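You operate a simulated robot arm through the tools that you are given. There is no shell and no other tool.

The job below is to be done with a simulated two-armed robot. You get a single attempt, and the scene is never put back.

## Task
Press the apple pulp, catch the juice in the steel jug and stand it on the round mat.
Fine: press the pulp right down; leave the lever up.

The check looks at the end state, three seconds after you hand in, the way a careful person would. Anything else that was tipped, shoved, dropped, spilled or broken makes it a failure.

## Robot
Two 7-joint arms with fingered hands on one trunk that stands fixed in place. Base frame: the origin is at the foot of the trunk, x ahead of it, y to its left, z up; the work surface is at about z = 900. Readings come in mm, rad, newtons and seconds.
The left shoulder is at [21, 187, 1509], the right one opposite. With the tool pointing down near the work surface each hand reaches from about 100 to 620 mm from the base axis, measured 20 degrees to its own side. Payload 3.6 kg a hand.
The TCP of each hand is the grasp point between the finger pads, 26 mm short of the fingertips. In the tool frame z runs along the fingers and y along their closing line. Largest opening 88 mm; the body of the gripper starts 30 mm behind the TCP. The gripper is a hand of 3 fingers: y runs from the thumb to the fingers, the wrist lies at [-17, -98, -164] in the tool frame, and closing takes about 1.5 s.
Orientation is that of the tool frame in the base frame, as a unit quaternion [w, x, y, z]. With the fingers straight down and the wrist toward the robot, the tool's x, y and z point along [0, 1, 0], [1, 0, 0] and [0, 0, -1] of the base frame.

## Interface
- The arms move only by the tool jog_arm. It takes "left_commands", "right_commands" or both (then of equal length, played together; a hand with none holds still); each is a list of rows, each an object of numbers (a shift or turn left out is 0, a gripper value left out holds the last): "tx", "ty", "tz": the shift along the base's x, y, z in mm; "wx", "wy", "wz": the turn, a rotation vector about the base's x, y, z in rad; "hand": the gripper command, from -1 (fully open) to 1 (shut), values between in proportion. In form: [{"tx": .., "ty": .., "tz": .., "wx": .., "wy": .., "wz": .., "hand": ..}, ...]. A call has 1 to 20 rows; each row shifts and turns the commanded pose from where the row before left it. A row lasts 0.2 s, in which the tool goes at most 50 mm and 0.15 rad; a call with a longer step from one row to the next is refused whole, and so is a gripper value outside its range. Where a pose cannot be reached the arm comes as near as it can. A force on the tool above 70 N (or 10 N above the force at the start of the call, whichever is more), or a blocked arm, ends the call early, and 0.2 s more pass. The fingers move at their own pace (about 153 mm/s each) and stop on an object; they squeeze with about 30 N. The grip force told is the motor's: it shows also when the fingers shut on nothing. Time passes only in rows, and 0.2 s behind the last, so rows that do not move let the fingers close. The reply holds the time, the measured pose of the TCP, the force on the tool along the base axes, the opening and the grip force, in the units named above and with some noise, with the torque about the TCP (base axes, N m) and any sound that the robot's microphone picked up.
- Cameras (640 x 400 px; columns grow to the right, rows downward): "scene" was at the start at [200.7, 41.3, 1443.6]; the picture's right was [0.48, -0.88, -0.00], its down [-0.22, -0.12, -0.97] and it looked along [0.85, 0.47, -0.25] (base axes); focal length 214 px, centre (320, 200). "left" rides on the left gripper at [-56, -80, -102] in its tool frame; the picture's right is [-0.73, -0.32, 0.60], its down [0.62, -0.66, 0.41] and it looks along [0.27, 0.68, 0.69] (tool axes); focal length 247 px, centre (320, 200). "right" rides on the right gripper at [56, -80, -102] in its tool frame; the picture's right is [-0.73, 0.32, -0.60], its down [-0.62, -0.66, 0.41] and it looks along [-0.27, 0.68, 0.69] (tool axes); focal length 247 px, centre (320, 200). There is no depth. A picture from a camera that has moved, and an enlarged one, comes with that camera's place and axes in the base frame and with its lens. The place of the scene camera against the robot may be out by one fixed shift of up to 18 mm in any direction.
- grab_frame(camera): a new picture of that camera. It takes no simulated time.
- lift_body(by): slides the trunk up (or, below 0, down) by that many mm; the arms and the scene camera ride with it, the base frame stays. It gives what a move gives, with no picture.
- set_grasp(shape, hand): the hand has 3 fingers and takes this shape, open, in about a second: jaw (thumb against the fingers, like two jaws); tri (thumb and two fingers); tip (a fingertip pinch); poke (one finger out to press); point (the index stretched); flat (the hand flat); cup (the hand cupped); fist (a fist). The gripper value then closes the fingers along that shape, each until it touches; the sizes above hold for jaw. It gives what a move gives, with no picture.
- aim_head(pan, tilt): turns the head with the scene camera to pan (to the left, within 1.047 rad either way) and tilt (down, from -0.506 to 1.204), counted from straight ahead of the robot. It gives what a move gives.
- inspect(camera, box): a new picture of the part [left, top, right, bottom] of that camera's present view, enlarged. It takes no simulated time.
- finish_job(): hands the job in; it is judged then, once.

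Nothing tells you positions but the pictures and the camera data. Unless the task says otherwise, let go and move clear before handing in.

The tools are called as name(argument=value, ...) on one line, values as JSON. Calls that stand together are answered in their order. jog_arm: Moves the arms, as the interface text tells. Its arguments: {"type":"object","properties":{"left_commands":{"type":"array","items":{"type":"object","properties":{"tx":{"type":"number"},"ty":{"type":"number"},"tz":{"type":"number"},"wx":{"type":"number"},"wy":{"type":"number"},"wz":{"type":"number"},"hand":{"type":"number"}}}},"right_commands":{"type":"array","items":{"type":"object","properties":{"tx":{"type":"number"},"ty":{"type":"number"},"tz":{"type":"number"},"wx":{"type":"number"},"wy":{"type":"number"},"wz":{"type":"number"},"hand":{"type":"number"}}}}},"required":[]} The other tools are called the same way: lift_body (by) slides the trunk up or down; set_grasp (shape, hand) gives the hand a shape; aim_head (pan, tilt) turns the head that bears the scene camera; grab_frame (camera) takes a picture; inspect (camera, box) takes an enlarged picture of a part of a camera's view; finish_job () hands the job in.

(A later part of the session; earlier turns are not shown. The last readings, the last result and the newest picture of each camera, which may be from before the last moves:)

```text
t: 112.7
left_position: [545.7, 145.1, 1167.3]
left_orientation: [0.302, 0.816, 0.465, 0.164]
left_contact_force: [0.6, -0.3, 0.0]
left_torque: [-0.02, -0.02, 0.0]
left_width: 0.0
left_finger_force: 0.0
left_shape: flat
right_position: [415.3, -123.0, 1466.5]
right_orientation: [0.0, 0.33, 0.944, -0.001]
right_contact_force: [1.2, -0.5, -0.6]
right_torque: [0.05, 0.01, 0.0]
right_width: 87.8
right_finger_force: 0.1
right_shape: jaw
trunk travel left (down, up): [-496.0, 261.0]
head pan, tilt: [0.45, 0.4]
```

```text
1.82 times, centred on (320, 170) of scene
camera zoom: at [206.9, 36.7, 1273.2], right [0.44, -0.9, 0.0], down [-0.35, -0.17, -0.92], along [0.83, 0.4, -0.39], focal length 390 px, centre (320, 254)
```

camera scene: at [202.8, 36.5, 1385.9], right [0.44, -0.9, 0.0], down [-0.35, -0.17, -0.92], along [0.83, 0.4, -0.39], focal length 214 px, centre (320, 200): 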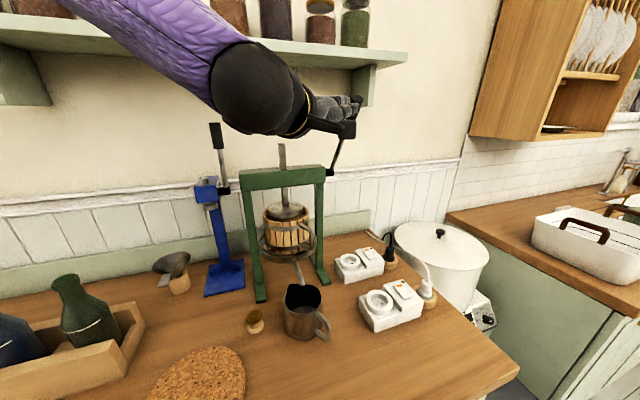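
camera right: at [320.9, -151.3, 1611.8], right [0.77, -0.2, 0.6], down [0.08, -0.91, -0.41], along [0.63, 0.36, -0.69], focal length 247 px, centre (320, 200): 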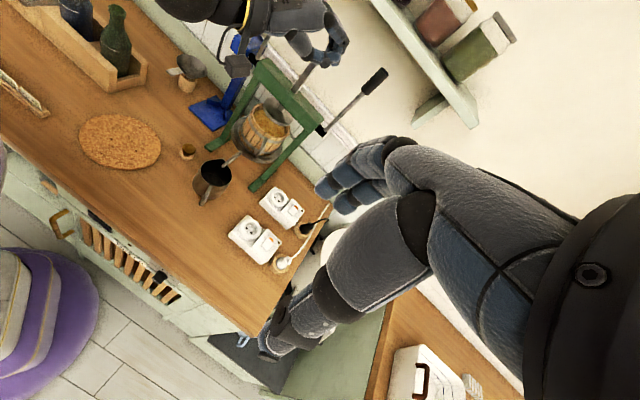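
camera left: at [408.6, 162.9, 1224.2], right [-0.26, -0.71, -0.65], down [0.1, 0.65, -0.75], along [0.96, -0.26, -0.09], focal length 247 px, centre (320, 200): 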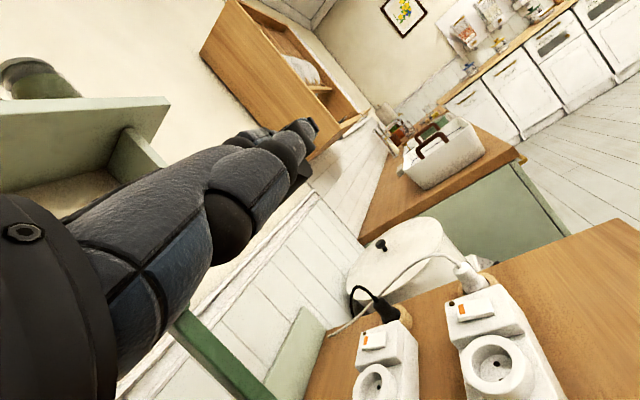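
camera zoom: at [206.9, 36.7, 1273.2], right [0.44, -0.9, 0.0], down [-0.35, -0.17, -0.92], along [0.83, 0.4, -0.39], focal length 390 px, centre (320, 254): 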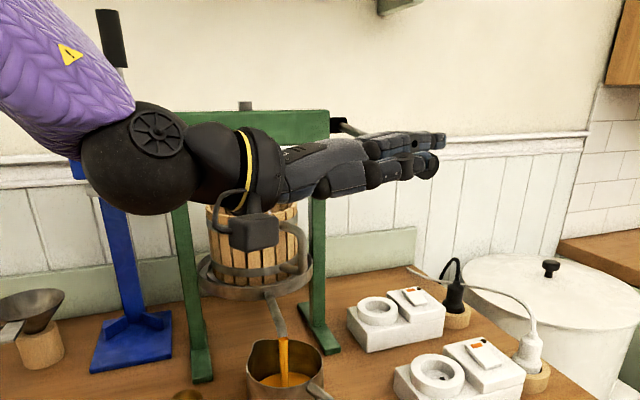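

The spindle top is now almost flush with the beam. I'll lower a bit more and watch for resistance that marks the end of travel.

lift_body(by=-25)

inspect(camera="right", box=[190, 50, 330, 190])

inspect(camera="scene", box=[240, 60, 400, 280])

```text
t: 113.4
left_position: [546.7, 144.8, 1142.3]
left_orientation: [0.303, 0.815, 0.465, 0.166]
left_contact_force: [1.2, 0.6, 4.8]
left_torque: [-0.15, -0.21, 0.1]
left_width: 0.1
left_finger_force: 0.0
left_shape: flat
right_position: [414.7, -122.6, 1442.5]
right_orientation: [0.0, 0.328, 0.945, 0.0]
right_contact_force: [-0.2, 0.9, 0.4]
right_torque: [0.01, 0.04, 0.02]
right_width: 87.6
right_finger_force: 0.0
right_shape: jaw
trunk travel left (down, up): [-471.0, 286.0]
head pan, tilt: [0.45, 0.4]
```

```text
2.86 times, centred on (260, 120) of right
camera zoom: at [320.3, -150.1, 1543.2], right [0.77, -0.21, 0.6], down [0.08, -0.91, -0.41], along [0.63, 0.36, -0.69], focal length 706 px, centre (491, 429)
```

zoom: 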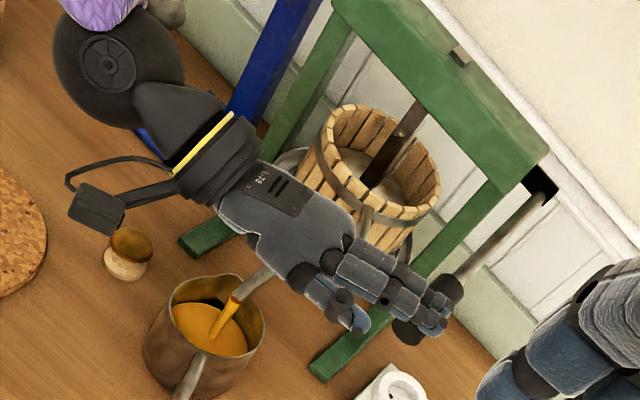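

```text
1.82 times, centred on (320, 170) of scene
camera zoom: at [208.0, 36.7, 1247.4], right [0.44, -0.9, 0.0], down [-0.35, -0.17, -0.92], along [0.83, 0.4, -0.39], focal length 390 px, centre (320, 254)
```

zoom: 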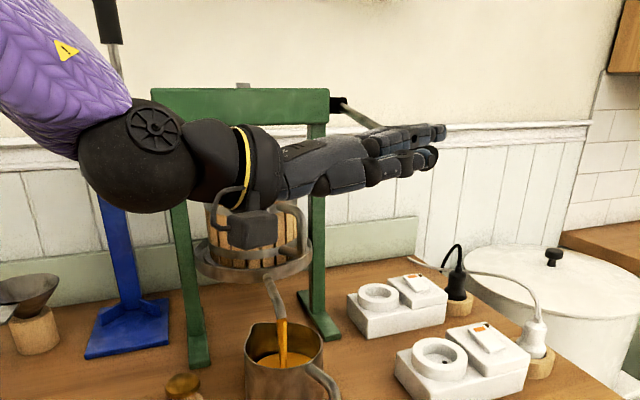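

lift_body(by=-20)

inspect(camera="right", box=[190, 50, 330, 190])

inspect(camera="scene", box=[240, 80, 400, 280])

```text
t: 114.1
left_position: [546.6, 144.4, 1126.7]
left_orientation: [0.306, 0.814, 0.464, 0.169]
left_contact_force: [1.3, 4.0, 22.8]
left_torque: [-0.66, -1.1, 0.19]
left_width: 0.1
left_finger_force: 0.1
left_shape: flat
right_position: [413.3, -122.1, 1423.1]
right_orientation: [0.0, 0.329, 0.944, 0.0]
right_contact_force: [-0.3, 0.6, -0.3]
right_torque: [0.02, -0.02, 0.02]
right_width: 87.7
right_finger_force: 0.2
right_shape: jaw
trunk travel left (down, up): [-451.0, 306.0]
head pan, tilt: [0.45, 0.4]
```

```text
2.86 times, centred on (260, 120) of right
camera zoom: at [318.5, -150.1, 1523.9], right [0.77, -0.21, 0.6], down [0.08, -0.91, -0.41], along [0.63, 0.36, -0.69], focal length 706 px, centre (491, 429)
```

zoom: 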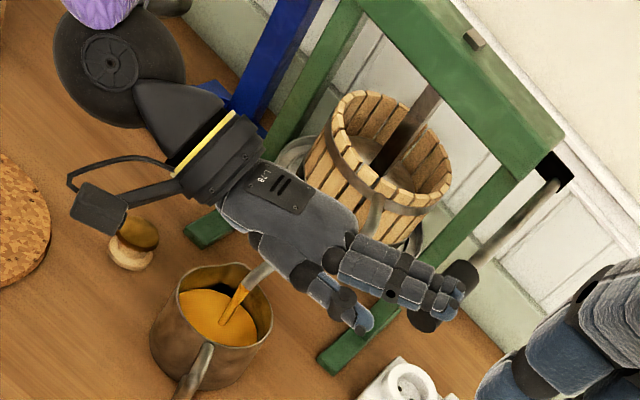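

```text
2.00 times, centred on (320, 180) of scene
camera zoom: at [208.0, 36.6, 1226.9], right [0.44, -0.9, 0.0], down [-0.35, -0.17, -0.92], along [0.83, 0.4, -0.39], focal length 429 px, centre (320, 240)
```

zoom: 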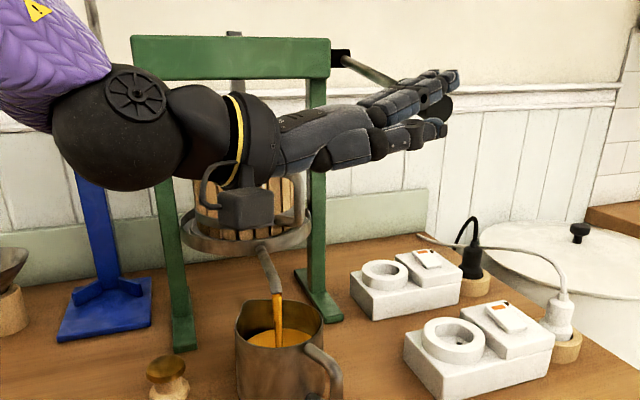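

Force jumped to 23 N, so the lever is meeting real resistance at about 110°. I'll push slightly further to tell whether it's the pulp or the end stop.

lift_body(by=-10)

inspect(camera="right", box=[190, 40, 330, 180])

inspect(camera="scene", box=[240, 80, 400, 280])

```text
t: 114.6
left_position: [546.0, 144.1, 1121.7]
left_orientation: [0.31, 0.812, 0.463, 0.171]
left_contact_force: [-1.3, 3.8, 31.0]
left_torque: [-1.0, -1.54, 0.16]
left_width: 0.0
left_finger_force: 0.0
left_shape: flat
right_position: [412.5, -122.7, 1413.3]
right_orientation: [0.002, 0.328, 0.945, 0.001]
right_contact_force: [-0.1, -0.2, -0.1]
right_torque: [-0.04, -0.01, 0.02]
right_width: 87.7
right_finger_force: 0.0
right_shape: jaw
trunk travel left (down, up): [-441.0, 316.0]
head pan, tilt: [0.45, 0.4]
```

```text
2.86 times, centred on (260, 110) of right
camera zoom: at [317.2, -150.0, 1514.1], right [0.77, -0.21, 0.6], down [0.08, -0.91, -0.41], along [0.63, 0.36, -0.69], focal length 706 px, centre (491, 457)
```

zoom: 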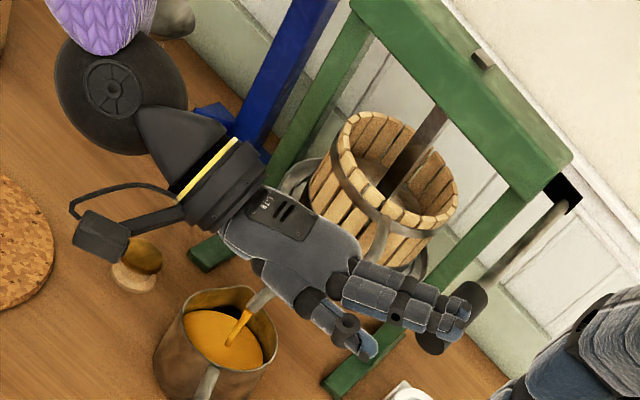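

```text
2.00 times, centred on (320, 180) of scene
camera zoom: at [207.9, 36.8, 1216.5], right [0.44, -0.9, 0.0], down [-0.35, -0.17, -0.92], along [0.83, 0.4, -0.39], focal length 429 px, centre (320, 240)
```

zoom: 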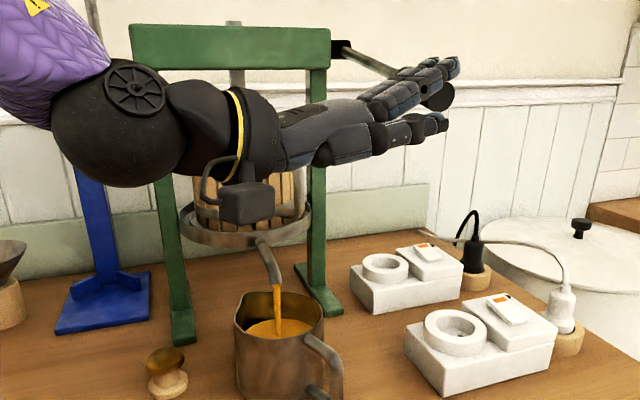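

The fingers are flexing against about 31 N and the lever sits near 102°. I'll hold the pressure for two seconds to see if the pulp still gives.

jog_arm(left_commands=[{}, {}, {}, {}, {}, {}, {}, {}, {}, {}])

inspect(camera="scene", box=[240, 80, 400, 280])

inspect(camera="right", box=[190, 40, 330, 180])

```text
t: 116.8
left_position: [544.0, 144.6, 1120.2]
left_orientation: [0.308, 0.813, 0.464, 0.17]
left_contact_force: [-9.1, 4.8, 30.4]
left_torque: [-1.18, -2.1, 0.07]
left_width: 0.0
left_finger_force: 0.0
left_shape: flat
right_position: [411.2, -121.9, 1412.5]
right_orientation: [0.002, 0.328, 0.945, 0.0]
right_contact_force: [-0.1, -0.2, 0.7]
right_torque: [0.02, 0.04, 0.02]
right_width: 87.7
right_finger_force: 0.0
right_shape: jaw
trunk travel left (down, up): [-441.0, 316.0]
head pan, tilt: [0.45, 0.4]
```

```text
2.00 times, centred on (320, 180) of scene
camera zoom: at [206.8, 37.1, 1216.7], right [0.44, -0.9, 0.0], down [-0.35, -0.17, -0.92], along [0.83, 0.4, -0.39], focal length 429 px, centre (320, 240)
```

zoom: 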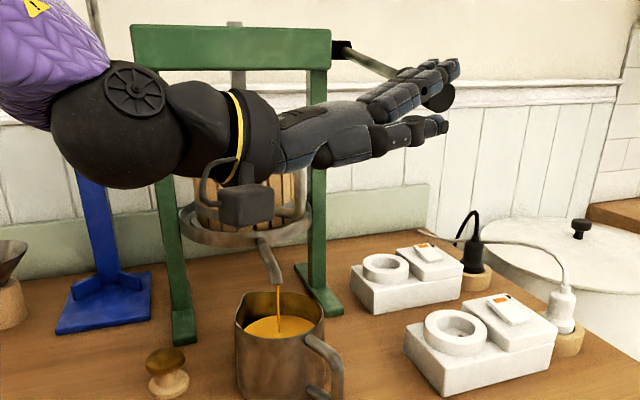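

```text
2.86 times, centred on (260, 110) of right
camera zoom: at [316.0, -149.5, 1514.2], right [0.77, -0.21, 0.6], down [0.08, -0.91, -0.41], along [0.63, 0.36, -0.69], focal length 706 px, centre (491, 457)
```

zoom: 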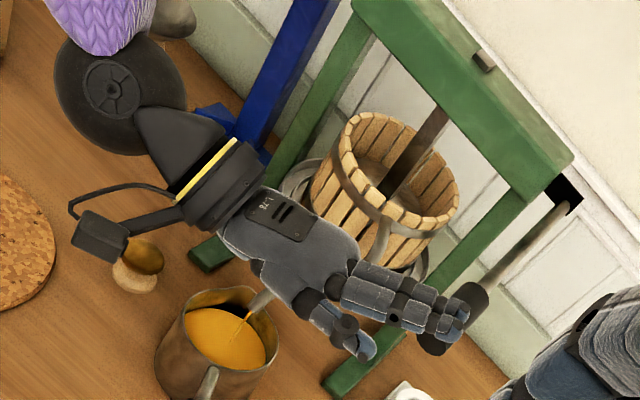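

The flow is thinning and the lever is holding at the same angle. To be sure it's fully down, I'll shift so the lever sits under the stiffer part of the hand near the knuckles, and press harder.

jog_arm(left_commands=[{"tz": 12}, {"tz": 12}, {"tx": 17, "ty": -10}, {"tx": 17, "ty": -10}, {"tx": 17, "ty": -10}, {}])

inspect(camera="scene", box=[240, 80, 400, 280])

inspect(camera="right", box=[190, 40, 330, 180])

```text
t: 118.2
left_position: [586.2, 119.5, 1146.5]
left_orientation: [0.304, 0.815, 0.463, 0.167]
left_contact_force: [-23.1, 4.0, 22.5]
left_torque: [-0.19, -1.66, 0.19]
left_width: 0.0
left_finger_force: 0.0
left_shape: flat
left hand out of reach, approached as far as the arm can: row 5
right_position: [408.6, -123.6, 1414.8]
right_orientation: [0.001, 0.329, 0.944, 0.0]
right_contact_force: [-0.4, 0.3, 0.2]
right_torque: [0.01, -0.01, 0.0]
right_width: 87.5
right_finger_force: 0.0
right_shape: jaw
trunk travel left (down, up): [-441.0, 316.0]
head pan, tilt: [0.45, 0.4]
```

```text
2.00 times, centred on (320, 180) of scene
camera zoom: at [205.6, 36.9, 1216.9], right [0.44, -0.9, 0.0], down [-0.35, -0.17, -0.92], along [0.83, 0.4, -0.39], focal length 429 px, centre (320, 240)
```

zoom: 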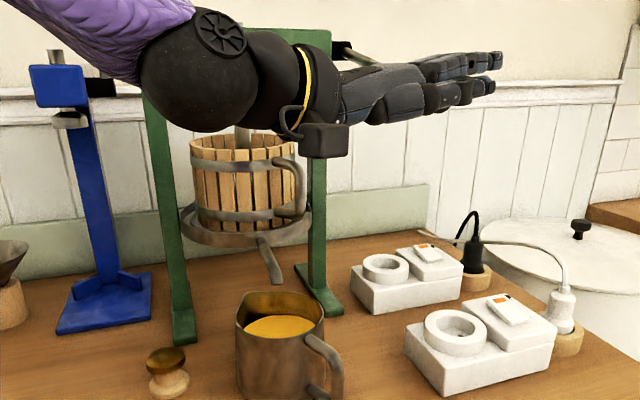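

```text
2.86 times, centred on (260, 110) of right
camera zoom: at [314.4, -149.8, 1514.5], right [0.77, -0.21, 0.6], down [0.08, -0.91, -0.41], along [0.63, 0.36, -0.69], focal length 706 px, centre (491, 457)
```

zoom: 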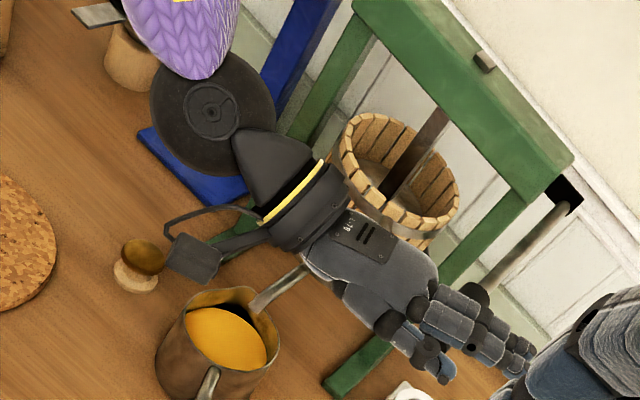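

The stream has stopped. Let me check what the hand is touching before I press again.

grab_frame(camera="left")

inspect(camera="right", box=[250, 90, 340, 160])

inspect(camera="scene", box=[300, 80, 400, 160])

```text
taken
camera left: at [448.6, 137.9, 1173.3], right [-0.26, -0.71, -0.66], down [0.12, 0.65, -0.75], along [0.96, -0.27, -0.08], focal length 247 px, centre (320, 200)
```

left: 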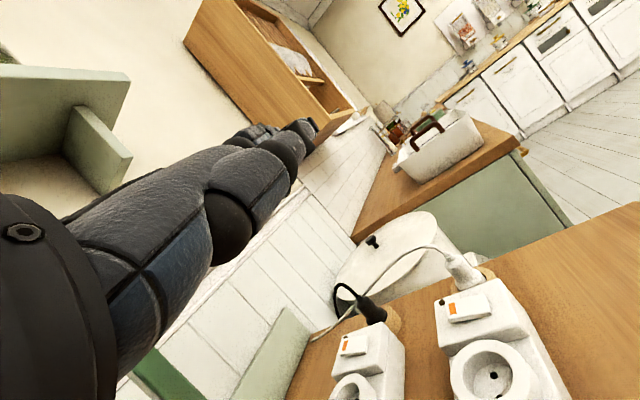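

```text
5.71 times, centred on (295, 125) of right
camera zoom: at [314.4, -149.8, 1514.5], right [0.77, -0.21, 0.6], down [0.08, -0.91, -0.41], along [0.63, 0.36, -0.69], focal length 1411 px, centre (463, 629)
```

zoom: 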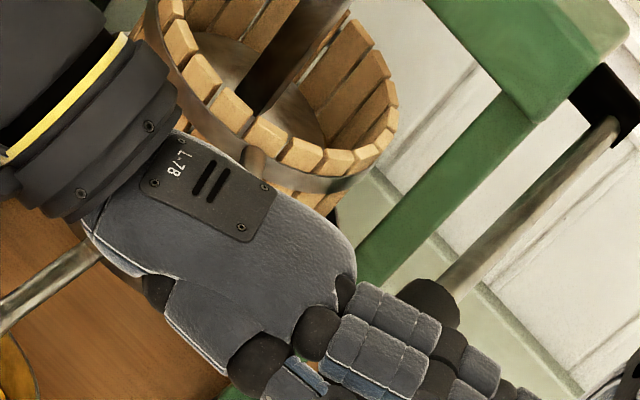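

```text
5.00 times, centred on (350, 120) of scene
camera zoom: at [205.6, 36.9, 1216.9], right [0.44, -0.9, 0.0], down [-0.35, -0.17, -0.92], along [0.83, 0.4, -0.39], focal length 1072 px, centre (170, 600)
```

zoom: 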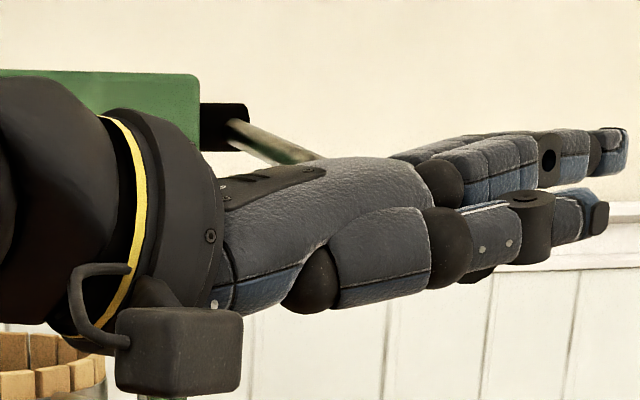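

The lever now runs under the knuckles. I'll press down with the arm in small steps and watch the force.

jog_arm(left_commands=[{"tz": -5}, {"tz": -5}, {"tz": -5}, {}])

inspect(camera="right", box=[190, 40, 330, 180])

inspect(camera="scene", box=[240, 80, 400, 280])

```text
t: 119.2
left_position: [585.3, 120.1, 1144.3]
left_orientation: [0.31, 0.814, 0.46, 0.171]
left_contact_force: [-7.4, -10.0, 36.6]
left_torque: [0.68, -0.91, -0.08]
left_width: 0.1
left_finger_force: 0.0
left_shape: flat
left hand out of reach, approached as far as the arm can: row 2
right_position: [411.7, -125.3, 1414.0]
right_orientation: [0.001, 0.329, 0.944, 0.001]
right_contact_force: [0.1, -0.2, -0.3]
right_torque: [0.05, 0.02, -0.01]
right_width: 87.6
right_finger_force: 0.0
right_shape: jaw
trunk travel left (down, up): [-441.0, 316.0]
head pan, tilt: [0.45, 0.4]
```

```text
2.86 times, centred on (260, 110) of right
camera zoom: at [316.0, -153.2, 1513.9], right [0.77, -0.21, 0.6], down [0.08, -0.91, -0.41], along [0.63, 0.36, -0.68], focal length 706 px, centre (491, 457)
```

zoom: 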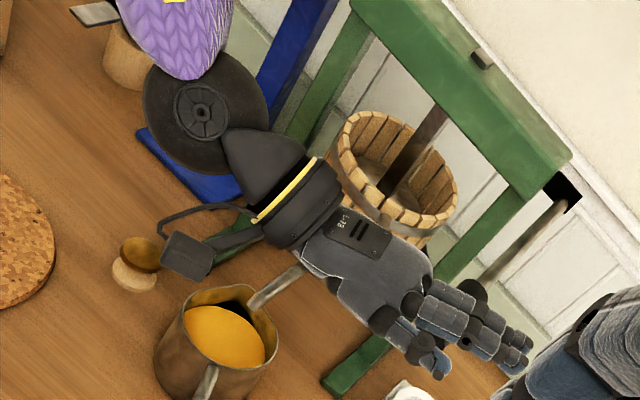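

```text
2.00 times, centred on (320, 180) of scene
camera zoom: at [206.9, 34.2, 1216.9], right [0.44, -0.9, 0.0], down [-0.35, -0.17, -0.92], along [0.83, 0.4, -0.39], focal length 429 px, centre (320, 240)
```

zoom: 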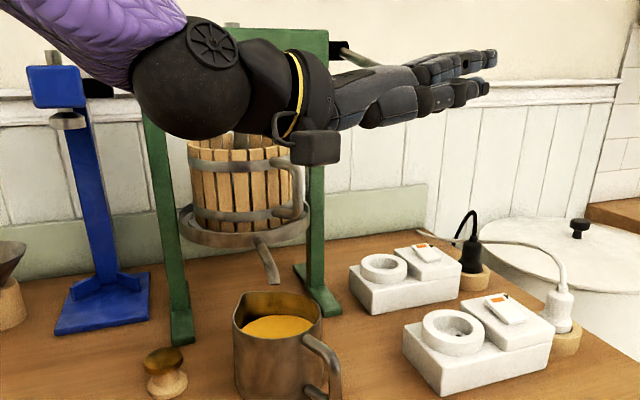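

lift_body(by=-12)

inspect(camera="right", box=[190, 40, 330, 180])

inspect(camera="scene", box=[240, 60, 400, 260])

```text
t: 119.8
left_position: [587.1, 120.9, 1142.2]
left_orientation: [0.319, 0.81, 0.459, 0.179]
left_contact_force: [-10.7, -3.5, 60.5]
left_torque: [0.42, -1.27, -0.01]
left_width: 0.0
left_finger_force: 0.1
left_shape: flat
right_position: [408.3, -123.6, 1402.7]
right_orientation: [0.002, 0.329, 0.944, 0.001]
right_contact_force: [0.1, 0.2, 0.3]
right_torque: [-0.01, 0.01, -0.02]
right_width: 87.8
right_finger_force: 0.0
right_shape: jaw
trunk travel left (down, up): [-429.0, 328.0]
head pan, tilt: [0.45, 0.4]
```

```text
2.86 times, centred on (260, 110) of right
camera zoom: at [312.5, -151.8, 1503.1], right [0.77, -0.21, 0.6], down [0.08, -0.91, -0.41], along [0.63, 0.36, -0.68], focal length 706 px, centre (491, 457)
```

zoom: 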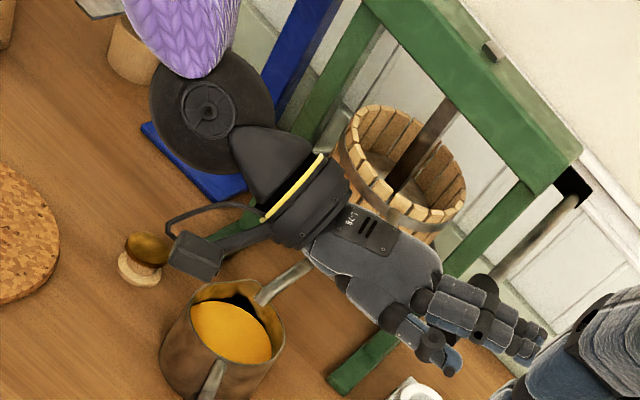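

```text
2.00 times, centred on (320, 160) of scene
camera zoom: at [205.2, 35.3, 1204.9], right [0.44, -0.9, 0.0], down [-0.34, -0.17, -0.92], along [0.83, 0.4, -0.38], focal length 429 px, centre (320, 280)
```

zoom: 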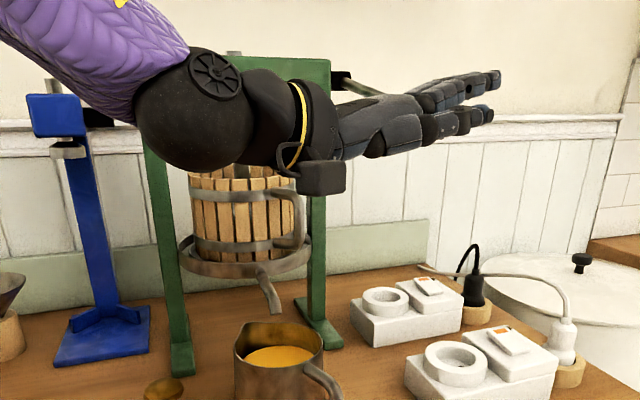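

At 60 N nothing moves any more, so the lever is at its end stop and the pulp is fully pressed. Now I'll release the pressure, withdraw the hand, and go under the lever to raise it again.

lift_body(by=12)

jog_arm(left_commands=[{"tz": 12}, {"tz": 18}, {"tx": -28, "ty": 17}, {"tx": -30, "ty": 18}, {"tx": -30, "ty": 18}, {"tx": -10, "ty": 5}])

inspect(camera="right", box=[150, 20, 350, 220])

inspect(camera="scene", box=[240, 60, 400, 280])

```text
t: 120.4
left_position: [584.3, 121.7, 1144.6]
left_orientation: [0.31, 0.814, 0.461, 0.172]
left_contact_force: [-6.1, -7.8, 36.8]
left_torque: [0.53, -0.83, -0.06]
left_width: 0.0
left_finger_force: 0.0
left_shape: flat
right_position: [411.2, -124.5, 1413.5]
right_orientation: [0.001, 0.329, 0.944, 0.001]
right_contact_force: [-0.4, -0.6, -1.4]
right_torque: [-0.01, 0.0, 0.01]
right_width: 87.8
right_finger_force: 0.1
right_shape: jaw
trunk travel left (down, up): [-441.0, 316.0]
head pan, tilt: [0.45, 0.4]
```

```text
t: 121.8
left_position: [489.1, 182.7, 1163.2]
left_orientation: [0.303, 0.817, 0.463, 0.164]
left_contact_force: [0.5, 0.6, -0.3]
left_torque: [0.0, 0.02, 0.03]
left_width: 0.0
left_finger_force: 0.1
left_shape: flat
right_position: [415.1, -123.5, 1412.4]
right_orientation: [0.0, 0.33, 0.944, 0.0]
right_contact_force: [-0.6, 0.1, -0.6]
right_torque: [-0.01, -0.03, -0.01]
right_width: 87.5
right_finger_force: 0.0
right_shape: jaw
trunk travel left (down, up): [-441.0, 316.0]
head pan, tilt: [0.45, 0.4]
```

```text
2.00 times, centred on (250, 120) of right
camera zoom: at [321.4, -150.3, 1512.8], right [0.77, -0.21, 0.6], down [0.07, -0.91, -0.41], along [0.63, 0.36, -0.69], focal length 494 px, centre (460, 360)
```

zoom: 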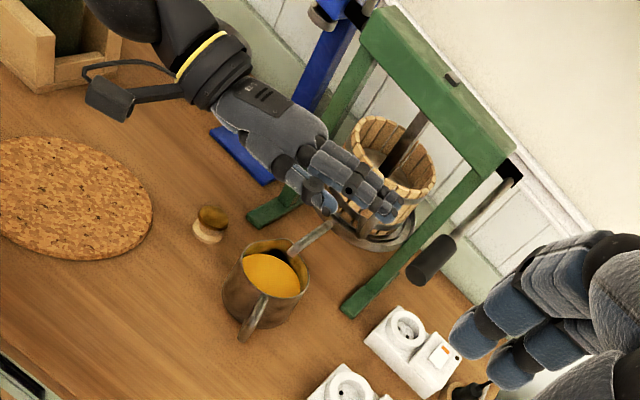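

```text
1.82 times, centred on (320, 170) of scene
camera zoom: at [211.1, 36.5, 1215.7], right [0.44, -0.9, 0.0], down [-0.35, -0.17, -0.92], along [0.83, 0.4, -0.39], focal length 390 px, centre (320, 254)
```

zoom: 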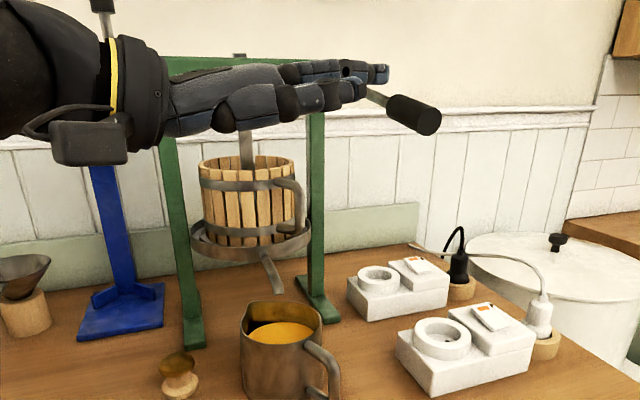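

The lever is clearly visible in its down position (about 101°), with its end near (579, 109, 1196). I'll lower the trunk, then slide the hand in underneath the grip.

lift_body(by=-60)

jog_arm(left_commands=[{"tz": -5}, {"tx": 28, "ty": -12}, {"tx": 28, "ty": -12}, {"tx": 28, "ty": -12}, {}])

inspect(camera="right", box=[170, 20, 330, 180])

inspect(camera="scene", box=[240, 40, 420, 260])

```text
t: 122.8
left_position: [488.8, 185.2, 1104.5]
left_orientation: [0.303, 0.817, 0.463, 0.163]
left_contact_force: [0.2, 0.4, 0.4]
left_torque: [-0.02, 0.01, 0.01]
left_width: 0.0
left_finger_force: 0.0
left_shape: flat
right_position: [414.2, -121.7, 1351.9]
right_orientation: [-0.001, 0.329, 0.944, 0.0]
right_contact_force: [-0.2, -0.8, -0.1]
right_torque: [0.0, -0.03, -0.01]
right_width: 87.6
right_finger_force: 0.1
right_shape: jaw
trunk travel left (down, up): [-381.0, 376.0]
head pan, tilt: [0.45, 0.4]
```

```text
t: 124.0
left_position: [574.6, 149.2, 1097.9]
left_orientation: [0.302, 0.816, 0.465, 0.164]
left_contact_force: [1.4, -0.7, -0.3]
left_torque: [-0.01, 0.0, 0.0]
left_width: 0.0
left_finger_force: 0.1
left_shape: flat
right_position: [416.1, -122.1, 1353.4]
right_orientation: [0.0, 0.329, 0.944, -0.001]
right_contact_force: [-0.6, -0.6, -0.8]
right_torque: [-0.01, -0.02, 0.01]
right_width: 87.9
right_finger_force: 0.0
right_shape: jaw
trunk travel left (down, up): [-381.0, 376.0]
head pan, tilt: [0.45, 0.4]
```

```text
2.50 times, centred on (250, 100) of right
camera zoom: at [320.9, -149.5, 1453.0], right [0.77, -0.21, 0.6], down [0.07, -0.91, -0.41], along [0.63, 0.36, -0.69], focal length 617 px, centre (495, 450)
```

zoom: 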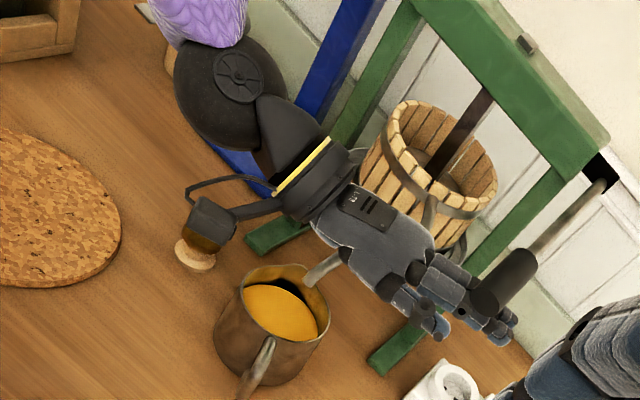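

```text
1.82 times, centred on (330, 150) of scene
camera zoom: at [216.9, 37.1, 1152.3], right [0.44, -0.9, 0.0], down [-0.35, -0.17, -0.92], along [0.83, 0.4, -0.39], focal length 390 px, centre (302, 291)
```

zoom: 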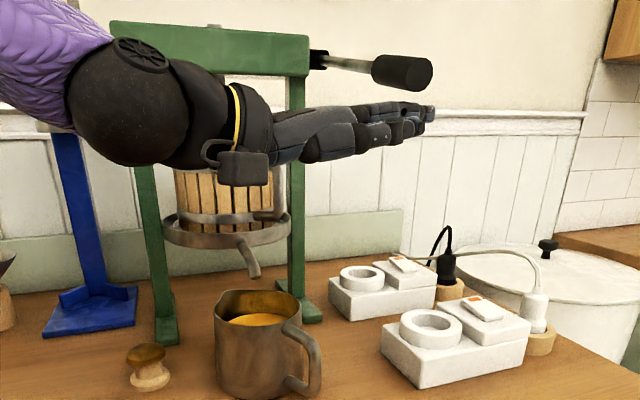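

The hand is under the grip. Now I'll lift the lever along its arc.

jog_arm(left_commands=[{"tz": 8}, {"tz": 8}, {"tx": -1.5, "ty": -1.5, "tz": 8}, {"tx": -1.5, "ty": -1.5, "tz": 8}, {"tx": -1.5, "ty": -1.5, "tz": 8}, {"tx": -1, "ty": -1, "tz": 8}, {"tx": 0, "ty": 0, "tz": 8}, {"tx": 0, "ty": 0, "tz": 8}, {"tz": 8}, {"tx": 0.5, "ty": 0.5, "tz": 8}, {"tx": 0.5, "ty": 0.5, "tz": 8}, {"tx": 0.5, "ty": 0.5, "tz": 8}, {"tx": 0.5, "ty": 0.5, "tz": 8}, {}])

inspect(camera="right", box=[170, 0, 330, 160])

inspect(camera="scene", box=[240, 20, 420, 240])

```text
t: 127.0
left_position: [570.5, 146.6, 1202.6]
left_orientation: [0.302, 0.816, 0.464, 0.164]
left_contact_force: [-0.8, -0.4, -3.2]
left_torque: [0.03, 0.13, -0.05]
left_width: 82.4
left_finger_force: 0.1
left_shape: flat
right_position: [415.7, -122.5, 1351.4]
right_orientation: [0.0, 0.328, 0.945, -0.001]
right_contact_force: [0.2, -0.2, 0.2]
right_torque: [-0.01, -0.01, 0.0]
right_width: 87.6
right_finger_force: 0.0
right_shape: jaw
trunk travel left (down, up): [-381.0, 376.0]
head pan, tilt: [0.45, 0.4]
```

```text
2.50 times, centred on (250, 80) of right
camera zoom: at [321.8, -150.0, 1452.7], right [0.77, -0.21, 0.6], down [0.07, -0.91, -0.41], along [0.63, 0.36, -0.69], focal length 617 px, centre (495, 500)
```

zoom: 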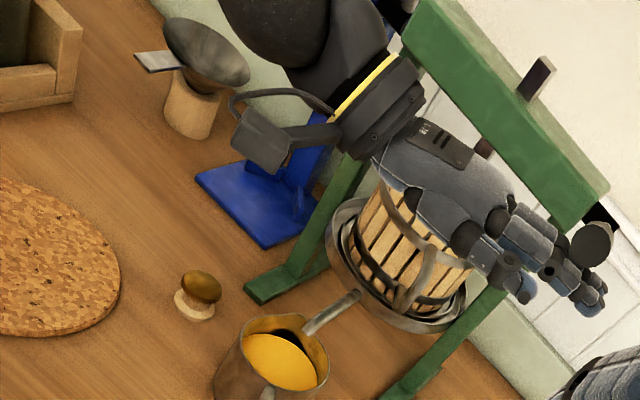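

```text
1.82 times, centred on (330, 130) of scene
camera zoom: at [217.6, 36.7, 1152.1], right [0.44, -0.9, 0.0], down [-0.35, -0.17, -0.92], along [0.83, 0.4, -0.39], focal length 390 px, centre (302, 327)
```

zoom: 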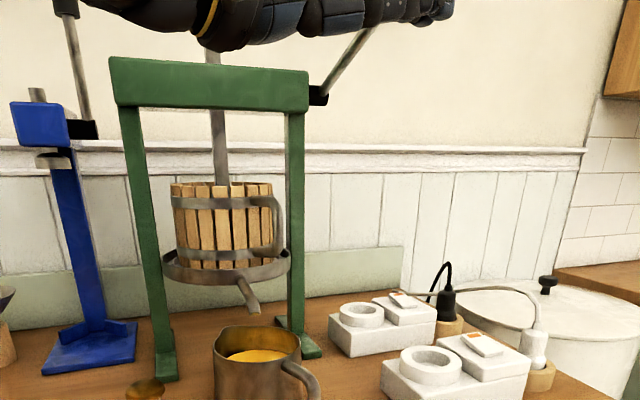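

The lever is rising with the hand, at roughly 70° now. I'll use the trunk for the next bit of lift, then continue along the arc with the arm.

lift_body(by=45)

jog_arm(left_commands=[{"tx": 5, "ty": 3.5, "tz": 4}, {"tx": 4, "ty": 3.5, "tz": 6}, {"tx": 4, "ty": 4, "tz": 6}, {"tx": 4, "ty": 4, "tz": 6}, {"tx": 4, "ty": 4, "tz": 6}, {"tx": 4, "ty": 4, "tz": 6}, {"tx": 4, "ty": 4, "tz": 6}, {}])

aim_head(pan=0.4, tilt=0.2)

grab_frame(camera="scene")

inspect(camera="right", box=[200, 0, 360, 130])

```text
t: 127.9
left_position: [571.4, 145.3, 1246.7]
left_orientation: [0.303, 0.816, 0.464, 0.165]
left_contact_force: [0.2, -0.2, -1.0]
left_torque: [-0.01, -0.02, 0.02]
left_width: 82.7
left_finger_force: 0.0
left_shape: flat
right_position: [416.0, -123.1, 1396.1]
right_orientation: [-0.001, 0.328, 0.945, -0.001]
right_contact_force: [-0.7, 0.8, 0.1]
right_torque: [-0.01, 0.01, -0.03]
right_width: 87.6
right_finger_force: 0.0
right_shape: jaw
trunk travel left (down, up): [-426.0, 331.0]
head pan, tilt: [0.45, 0.4]
```

```text
t: 129.7
left_position: [598.7, 171.3, 1287.4]
left_orientation: [0.301, 0.817, 0.464, 0.165]
left_contact_force: [-1.7, -2.4, -1.2]
left_torque: [0.15, -0.05, -0.09]
left_width: 82.8
left_finger_force: 0.1
left_shape: flat
right_position: [416.1, -122.9, 1395.7]
right_orientation: [0.0, 0.329, 0.944, 0.0]
right_contact_force: [-0.1, 1.0, 0.5]
right_torque: [0.0, -0.02, -0.01]
right_width: 87.7
right_finger_force: 0.1
right_shape: jaw
trunk travel left (down, up): [-426.0, 331.0]
head pan, tilt: [0.45, 0.4]
```

```text
t: 130.4
left_position: [599.6, 170.6, 1287.4]
left_orientation: [0.302, 0.816, 0.464, 0.165]
left_contact_force: [-0.7, -1.0, 0.4]
left_torque: [0.06, 0.0, -0.02]
left_width: 82.5
left_finger_force: 0.0
left_shape: flat
right_position: [415.1, -122.5, 1396.2]
right_orientation: [0.0, 0.329, 0.944, 0.0]
right_contact_force: [0.4, 0.1, -0.3]
right_torque: [0.0, -0.03, 0.0]
right_width: 87.7
right_finger_force: 0.0
right_shape: jaw
trunk travel left (down, up): [-426.0, 331.0]
head pan, tilt: [0.4, 0.201]
```

```text
taken
camera scene: at [214.9, 32.5, 1218.5], right [0.39, -0.92, 0.0], down [-0.18, -0.08, -0.98], along [0.9, 0.38, -0.2], focal length 214 px, centre (320, 200)
```

scene: 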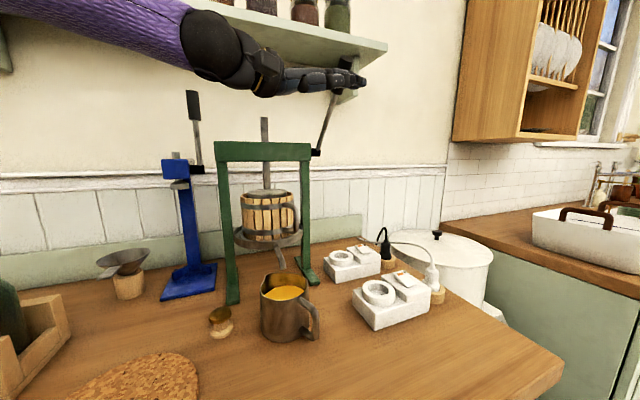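

```text
3.08 times, centred on (280, 65) of right
camera zoom: at [321.3, -150.3, 1497.8], right [0.77, -0.21, 0.6], down [0.07, -0.91, -0.41], along [0.63, 0.36, -0.69], focal length 760 px, centre (443, 615)
```

zoom: 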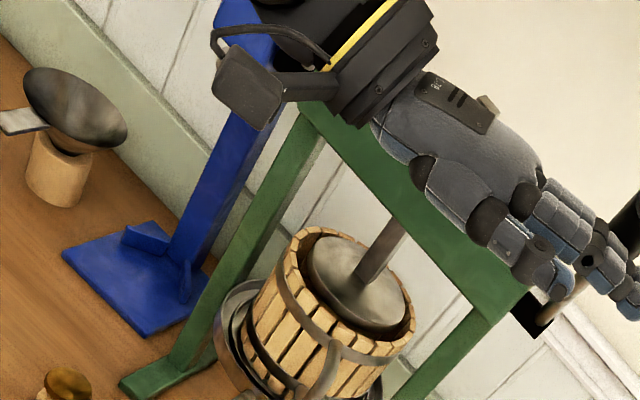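

The lever is back up to about 40°, and the plate is rising out of the basket. Continuing along the arc to ~27°.

jog_arm(left_commands=[{"tx": 3.5, "ty": 3.5, "tz": 5.8}, {"tx": 3.5, "ty": 3.5, "tz": 5.6}, {"tx": 3.5, "ty": 3.5, "tz": 5.4}, {"tx": 3.7, "ty": 3.7, "tz": 5.2}, {"tx": 3.9, "ty": 3.9, "tz": 5}, {"tx": 4, "ty": 4, "tz": 4.5}, {"tx": 4, "ty": 4, "tz": 4}, {}])

inspect(camera="scene", box=[180, 0, 400, 220])

inspect(camera="right", box=[220, 0, 380, 130])

```text
t: 132.2
left_position: [625.0, 197.8, 1323.0]
left_orientation: [0.302, 0.816, 0.464, 0.165]
left_contact_force: [-1.5, -1.3, -1.0]
left_torque: [0.13, 0.06, -0.09]
left_width: 82.6
left_finger_force: 0.2
left_shape: flat
right_position: [415.8, -122.8, 1395.9]
right_orientation: [0.0, 0.328, 0.945, -0.001]
right_contact_force: [0.2, 0.0, -0.6]
right_torque: [0.0, -0.01, 0.0]
right_width: 87.8
right_finger_force: 0.0
right_shape: jaw
trunk travel left (down, up): [-426.0, 331.0]
head pan, tilt: [0.4, 0.201]
```

```text
1.82 times, centred on (290, 110) of scene
camera zoom: at [215.0, 32.3, 1218.5], right [0.39, -0.92, 0.0], down [-0.18, -0.08, -0.98], along [0.9, 0.38, -0.2], focal length 390 px, centre (374, 364)
```

zoom: 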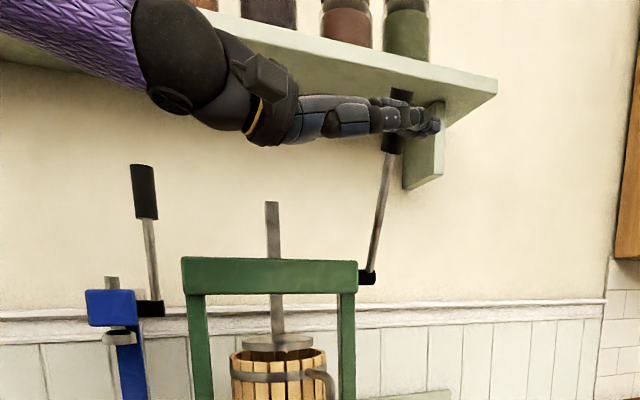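

```text
3.08 times, centred on (300, 65) of right
camera zoom: at [321.5, -150.5, 1497.8], right [0.77, -0.21, 0.6], down [0.07, -0.91, -0.41], along [0.63, 0.36, -0.69], focal length 760 px, centre (382, 615)
```

zoom: 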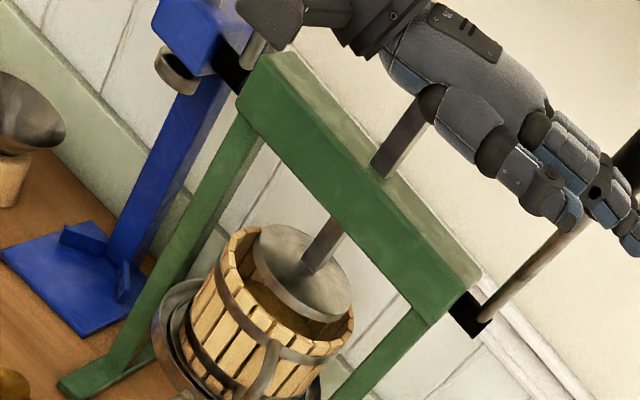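

The lever is at about 27° and the arm is near its limit in this pose. I'll back off, raise the trunk, and turn the hand to point straight at the lever so the fingertips can push it the rest of the way up.

jog_arm(left_commands=[{"tx": -12, "ty": -12, "tz": -12}, {"tx": -15, "ty": -15, "tz": -10}, {"tx": -20, "ty": -10, "tz": -5}, {"tx": -20, "ty": 0, "tz": 0}, {}])

inspect(camera="scene", box=[180, 0, 400, 220])

```text
t: 133.4
left_position: [556.9, 161.6, 1294.0]
left_orientation: [0.302, 0.816, 0.465, 0.165]
left_contact_force: [0.1, 0.2, 0.2]
left_torque: [-0.01, -0.01, 0.02]
left_width: 82.5
left_finger_force: 0.0
left_shape: flat
right_position: [415.9, -122.3, 1396.5]
right_orientation: [-0.001, 0.329, 0.944, -0.001]
right_contact_force: [-0.1, -0.9, -0.1]
right_torque: [0.0, 0.05, 0.0]
right_width: 87.5
right_finger_force: 0.1
right_shape: jaw
trunk travel left (down, up): [-426.0, 331.0]
head pan, tilt: [0.4, 0.201]
```

```text
1.82 times, centred on (290, 110) of scene
camera zoom: at [215.2, 32.5, 1218.4], right [0.39, -0.92, 0.0], down [-0.18, -0.08, -0.98], along [0.9, 0.38, -0.2], focal length 390 px, centre (374, 364)
```

zoom: 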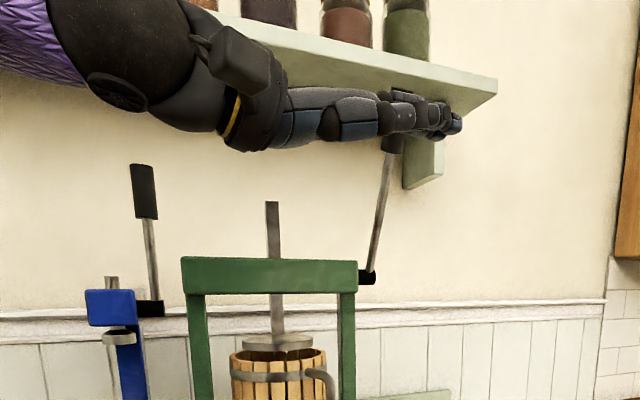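

The lever holds its position by itself. Raising the trunk and turning the hand.

lift_body(by=115)

jog_arm(left_commands=[{"tx": -10, "wz": 0.13}, {"tx": -5, "wz": 0.13}, {"wz": 0.13}, {"wz": 0.13}, {"wz": 0.13}, {"wz": 0.05}, {}])

inspect(camera="right", box=[210, 0, 390, 150])

grab_frame(camera="left")

grab_frame(camera="scene")

```text
t: 134.9
left_position: [558.3, 161.5, 1410.9]
left_orientation: [0.302, 0.816, 0.464, 0.165]
left_contact_force: [0.1, -0.3, -0.5]
left_torque: [0.01, 0.06, 0.02]
left_width: 82.7
left_finger_force: 0.0
left_shape: flat
right_position: [416.8, -122.1, 1511.1]
right_orientation: [-0.001, 0.329, 0.944, -0.001]
right_contact_force: [0.4, -0.7, 0.3]
right_torque: [0.02, -0.02, -0.02]
right_width: 87.7
right_finger_force: 0.0
right_shape: jaw
trunk travel left (down, up): [-541.0, 216.0]
head pan, tilt: [0.4, 0.201]
```

```text
t: 136.5
left_position: [542.8, 160.6, 1410.7]
left_orientation: [0.227, 0.608, 0.716, 0.258]
left_contact_force: [0.0, -0.6, 0.0]
left_torque: [-0.04, 0.02, 0.0]
left_width: 82.6
left_finger_force: 0.0
left_shape: flat
right_position: [415.4, -123.1, 1510.7]
right_orientation: [-0.001, 0.328, 0.945, -0.001]
right_contact_force: [-0.2, 0.2, 0.9]
right_torque: [-0.03, 0.0, 0.0]
right_width: 87.7
right_finger_force: 0.0
right_shape: jaw
trunk travel left (down, up): [-541.0, 216.0]
head pan, tilt: [0.4, 0.201]
```

```text
2.67 times, centred on (300, 75) of right
camera zoom: at [321.1, -150.3, 1612.9], right [0.77, -0.21, 0.6], down [0.07, -0.91, -0.41], along [0.63, 0.36, -0.69], focal length 659 px, centre (373, 533)
```

zoom: 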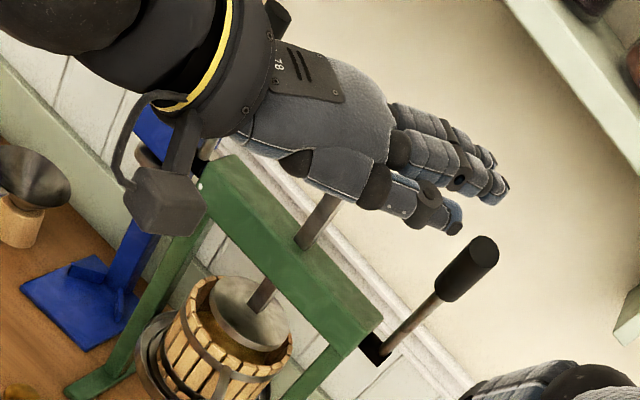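

```text
taken
camera left: at [426.5, 85.4, 1438.9], right [0.26, -0.71, -0.65], down [-0.34, 0.57, -0.75], along [0.9, 0.42, -0.09], focal length 247 px, centre (320, 200)
```

left: 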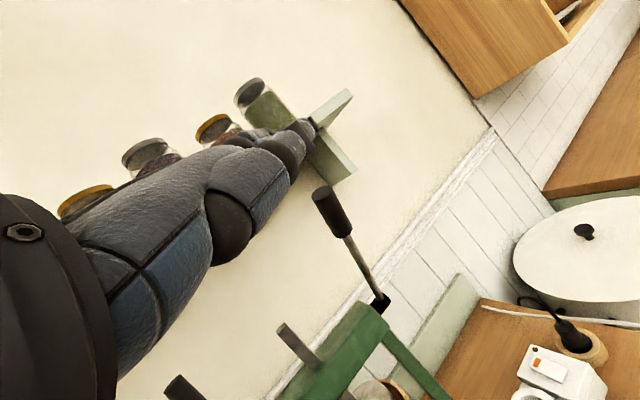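

```text
taken
camera scene: at [207.0, 32.4, 1338.2], right [0.39, -0.92, 0.0], down [-0.18, -0.08, -0.98], along [0.9, 0.38, -0.2], focal length 214 px, centre (320, 200)
```

scene: 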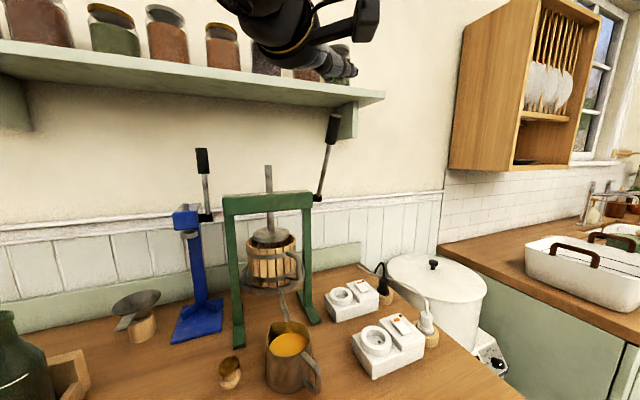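

The lever is still leaning at ~27° and the hand points at it. I'll lower to grip height and approach it from the front with the two fingertips.

jog_arm(left_commands=[{"tz": -25}, {"tz": -25}, {"ty": 5, "tz": -22}, {"tx": 12, "ty": 8}, {"tx": 12, "ty": 6}, {}])

inspect(camera="right", box=[210, 0, 390, 150])

inspect(camera="left", box=[220, 80, 420, 280])

```text
t: 137.9
left_position: [566.3, 181.0, 1337.7]
left_orientation: [0.227, 0.608, 0.716, 0.258]
left_contact_force: [-0.5, 0.2, 0.0]
left_torque: [0.02, 0.0, 0.0]
left_width: 82.6
left_finger_force: 0.1
left_shape: flat
right_position: [417.1, -122.4, 1511.5]
right_orientation: [0.0, 0.329, 0.944, -0.001]
right_contact_force: [-0.6, 0.8, 0.0]
right_torque: [0.05, 0.03, -0.01]
right_width: 87.3
right_finger_force: 0.0
right_shape: jaw
trunk travel left (down, up): [-541.0, 216.0]
head pan, tilt: [0.4, 0.201]
```

```text
2.67 times, centred on (300, 75) of right
camera zoom: at [321.2, -150.1, 1612.9], right [0.77, -0.21, 0.6], down [0.07, -0.91, -0.41], along [0.63, 0.36, -0.69], focal length 659 px, centre (373, 533)
```

zoom: 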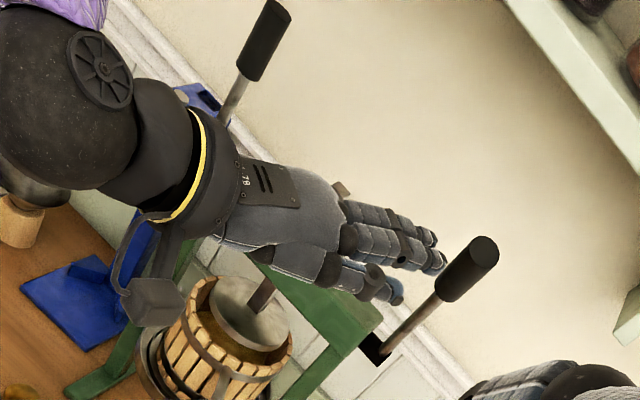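

```text
2.00 times, centred on (320, 180) of left
camera zoom: at [450.5, 104.9, 1366.3], right [0.26, -0.71, -0.65], down [-0.34, 0.57, -0.75], along [0.91, 0.41, -0.09], focal length 494 px, centre (320, 240)
```

zoom: 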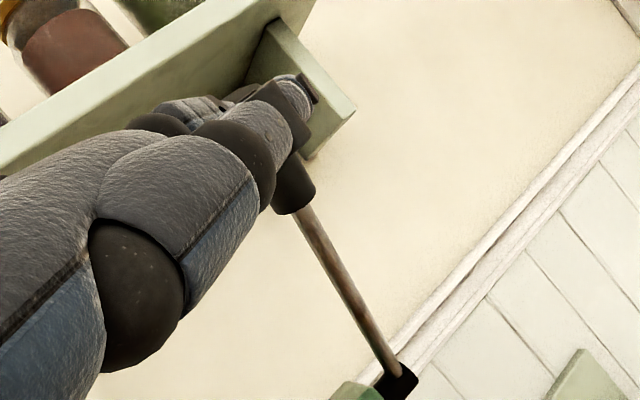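

The fingertips are just in front of the lever. I'll advance to contact and then push it up along its arc.

jog_arm(left_commands=[{"tx": 9, "ty": 1.5}, {"tx": 9, "ty": 1.5}, {"tx": 8, "ty": 1}, {"tx": 4, "ty": 4, "tz": 2.7}, {"tx": 4, "ty": 4, "tz": 2.7}, {}])

inspect(camera="right", box=[230, 10, 390, 140])

inspect(camera="scene", box=[240, 60, 380, 220])

```text
t: 139.3
left_position: [600.6, 192.7, 1343.5]
left_orientation: [0.227, 0.608, 0.716, 0.258]
left_contact_force: [-1.6, -1.6, -0.1]
left_torque: [0.13, -0.06, -0.17]
left_width: 82.6
left_finger_force: 0.0
left_shape: flat
right_position: [414.7, -123.8, 1511.9]
right_orientation: [0.0, 0.328, 0.945, 0.001]
right_contact_force: [0.3, -0.4, -0.2]
right_torque: [0.0, 0.03, 0.02]
right_width: 87.7
right_finger_force: 0.1
right_shape: jaw
trunk travel left (down, up): [-541.0, 216.0]
head pan, tilt: [0.4, 0.201]
```

```text
3.08 times, centred on (310, 75) of right
camera zoom: at [321.0, -150.6, 1612.9], right [0.77, -0.21, 0.6], down [0.07, -0.91, -0.41], along [0.63, 0.36, -0.69], focal length 760 px, centre (351, 585)
```

zoom: 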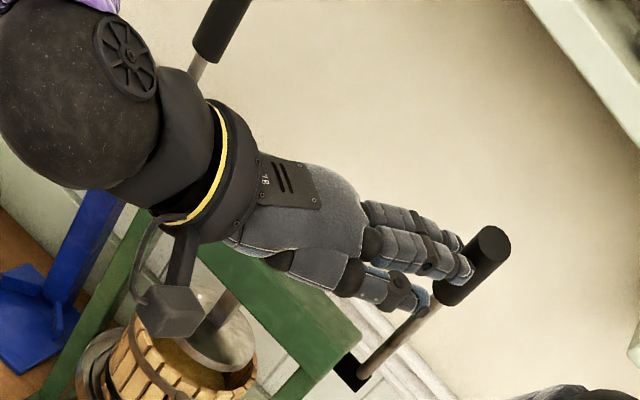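

```text
2.50 times, centred on (310, 140) of scene
camera zoom: at [206.8, 32.2, 1338.2], right [0.39, -0.92, 0.0], down [-0.18, -0.08, -0.98], along [0.9, 0.38, -0.2], focal length 536 px, centre (345, 350)
```

zoom: 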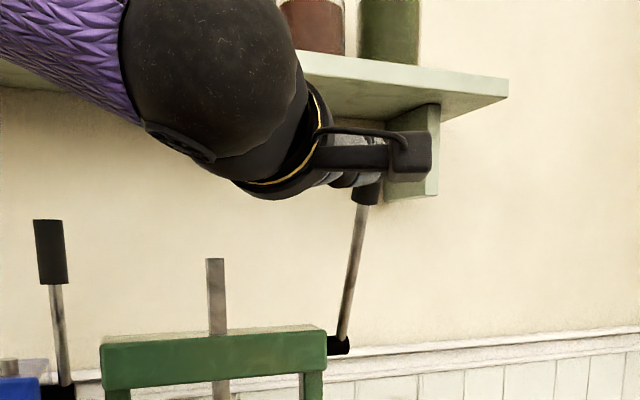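

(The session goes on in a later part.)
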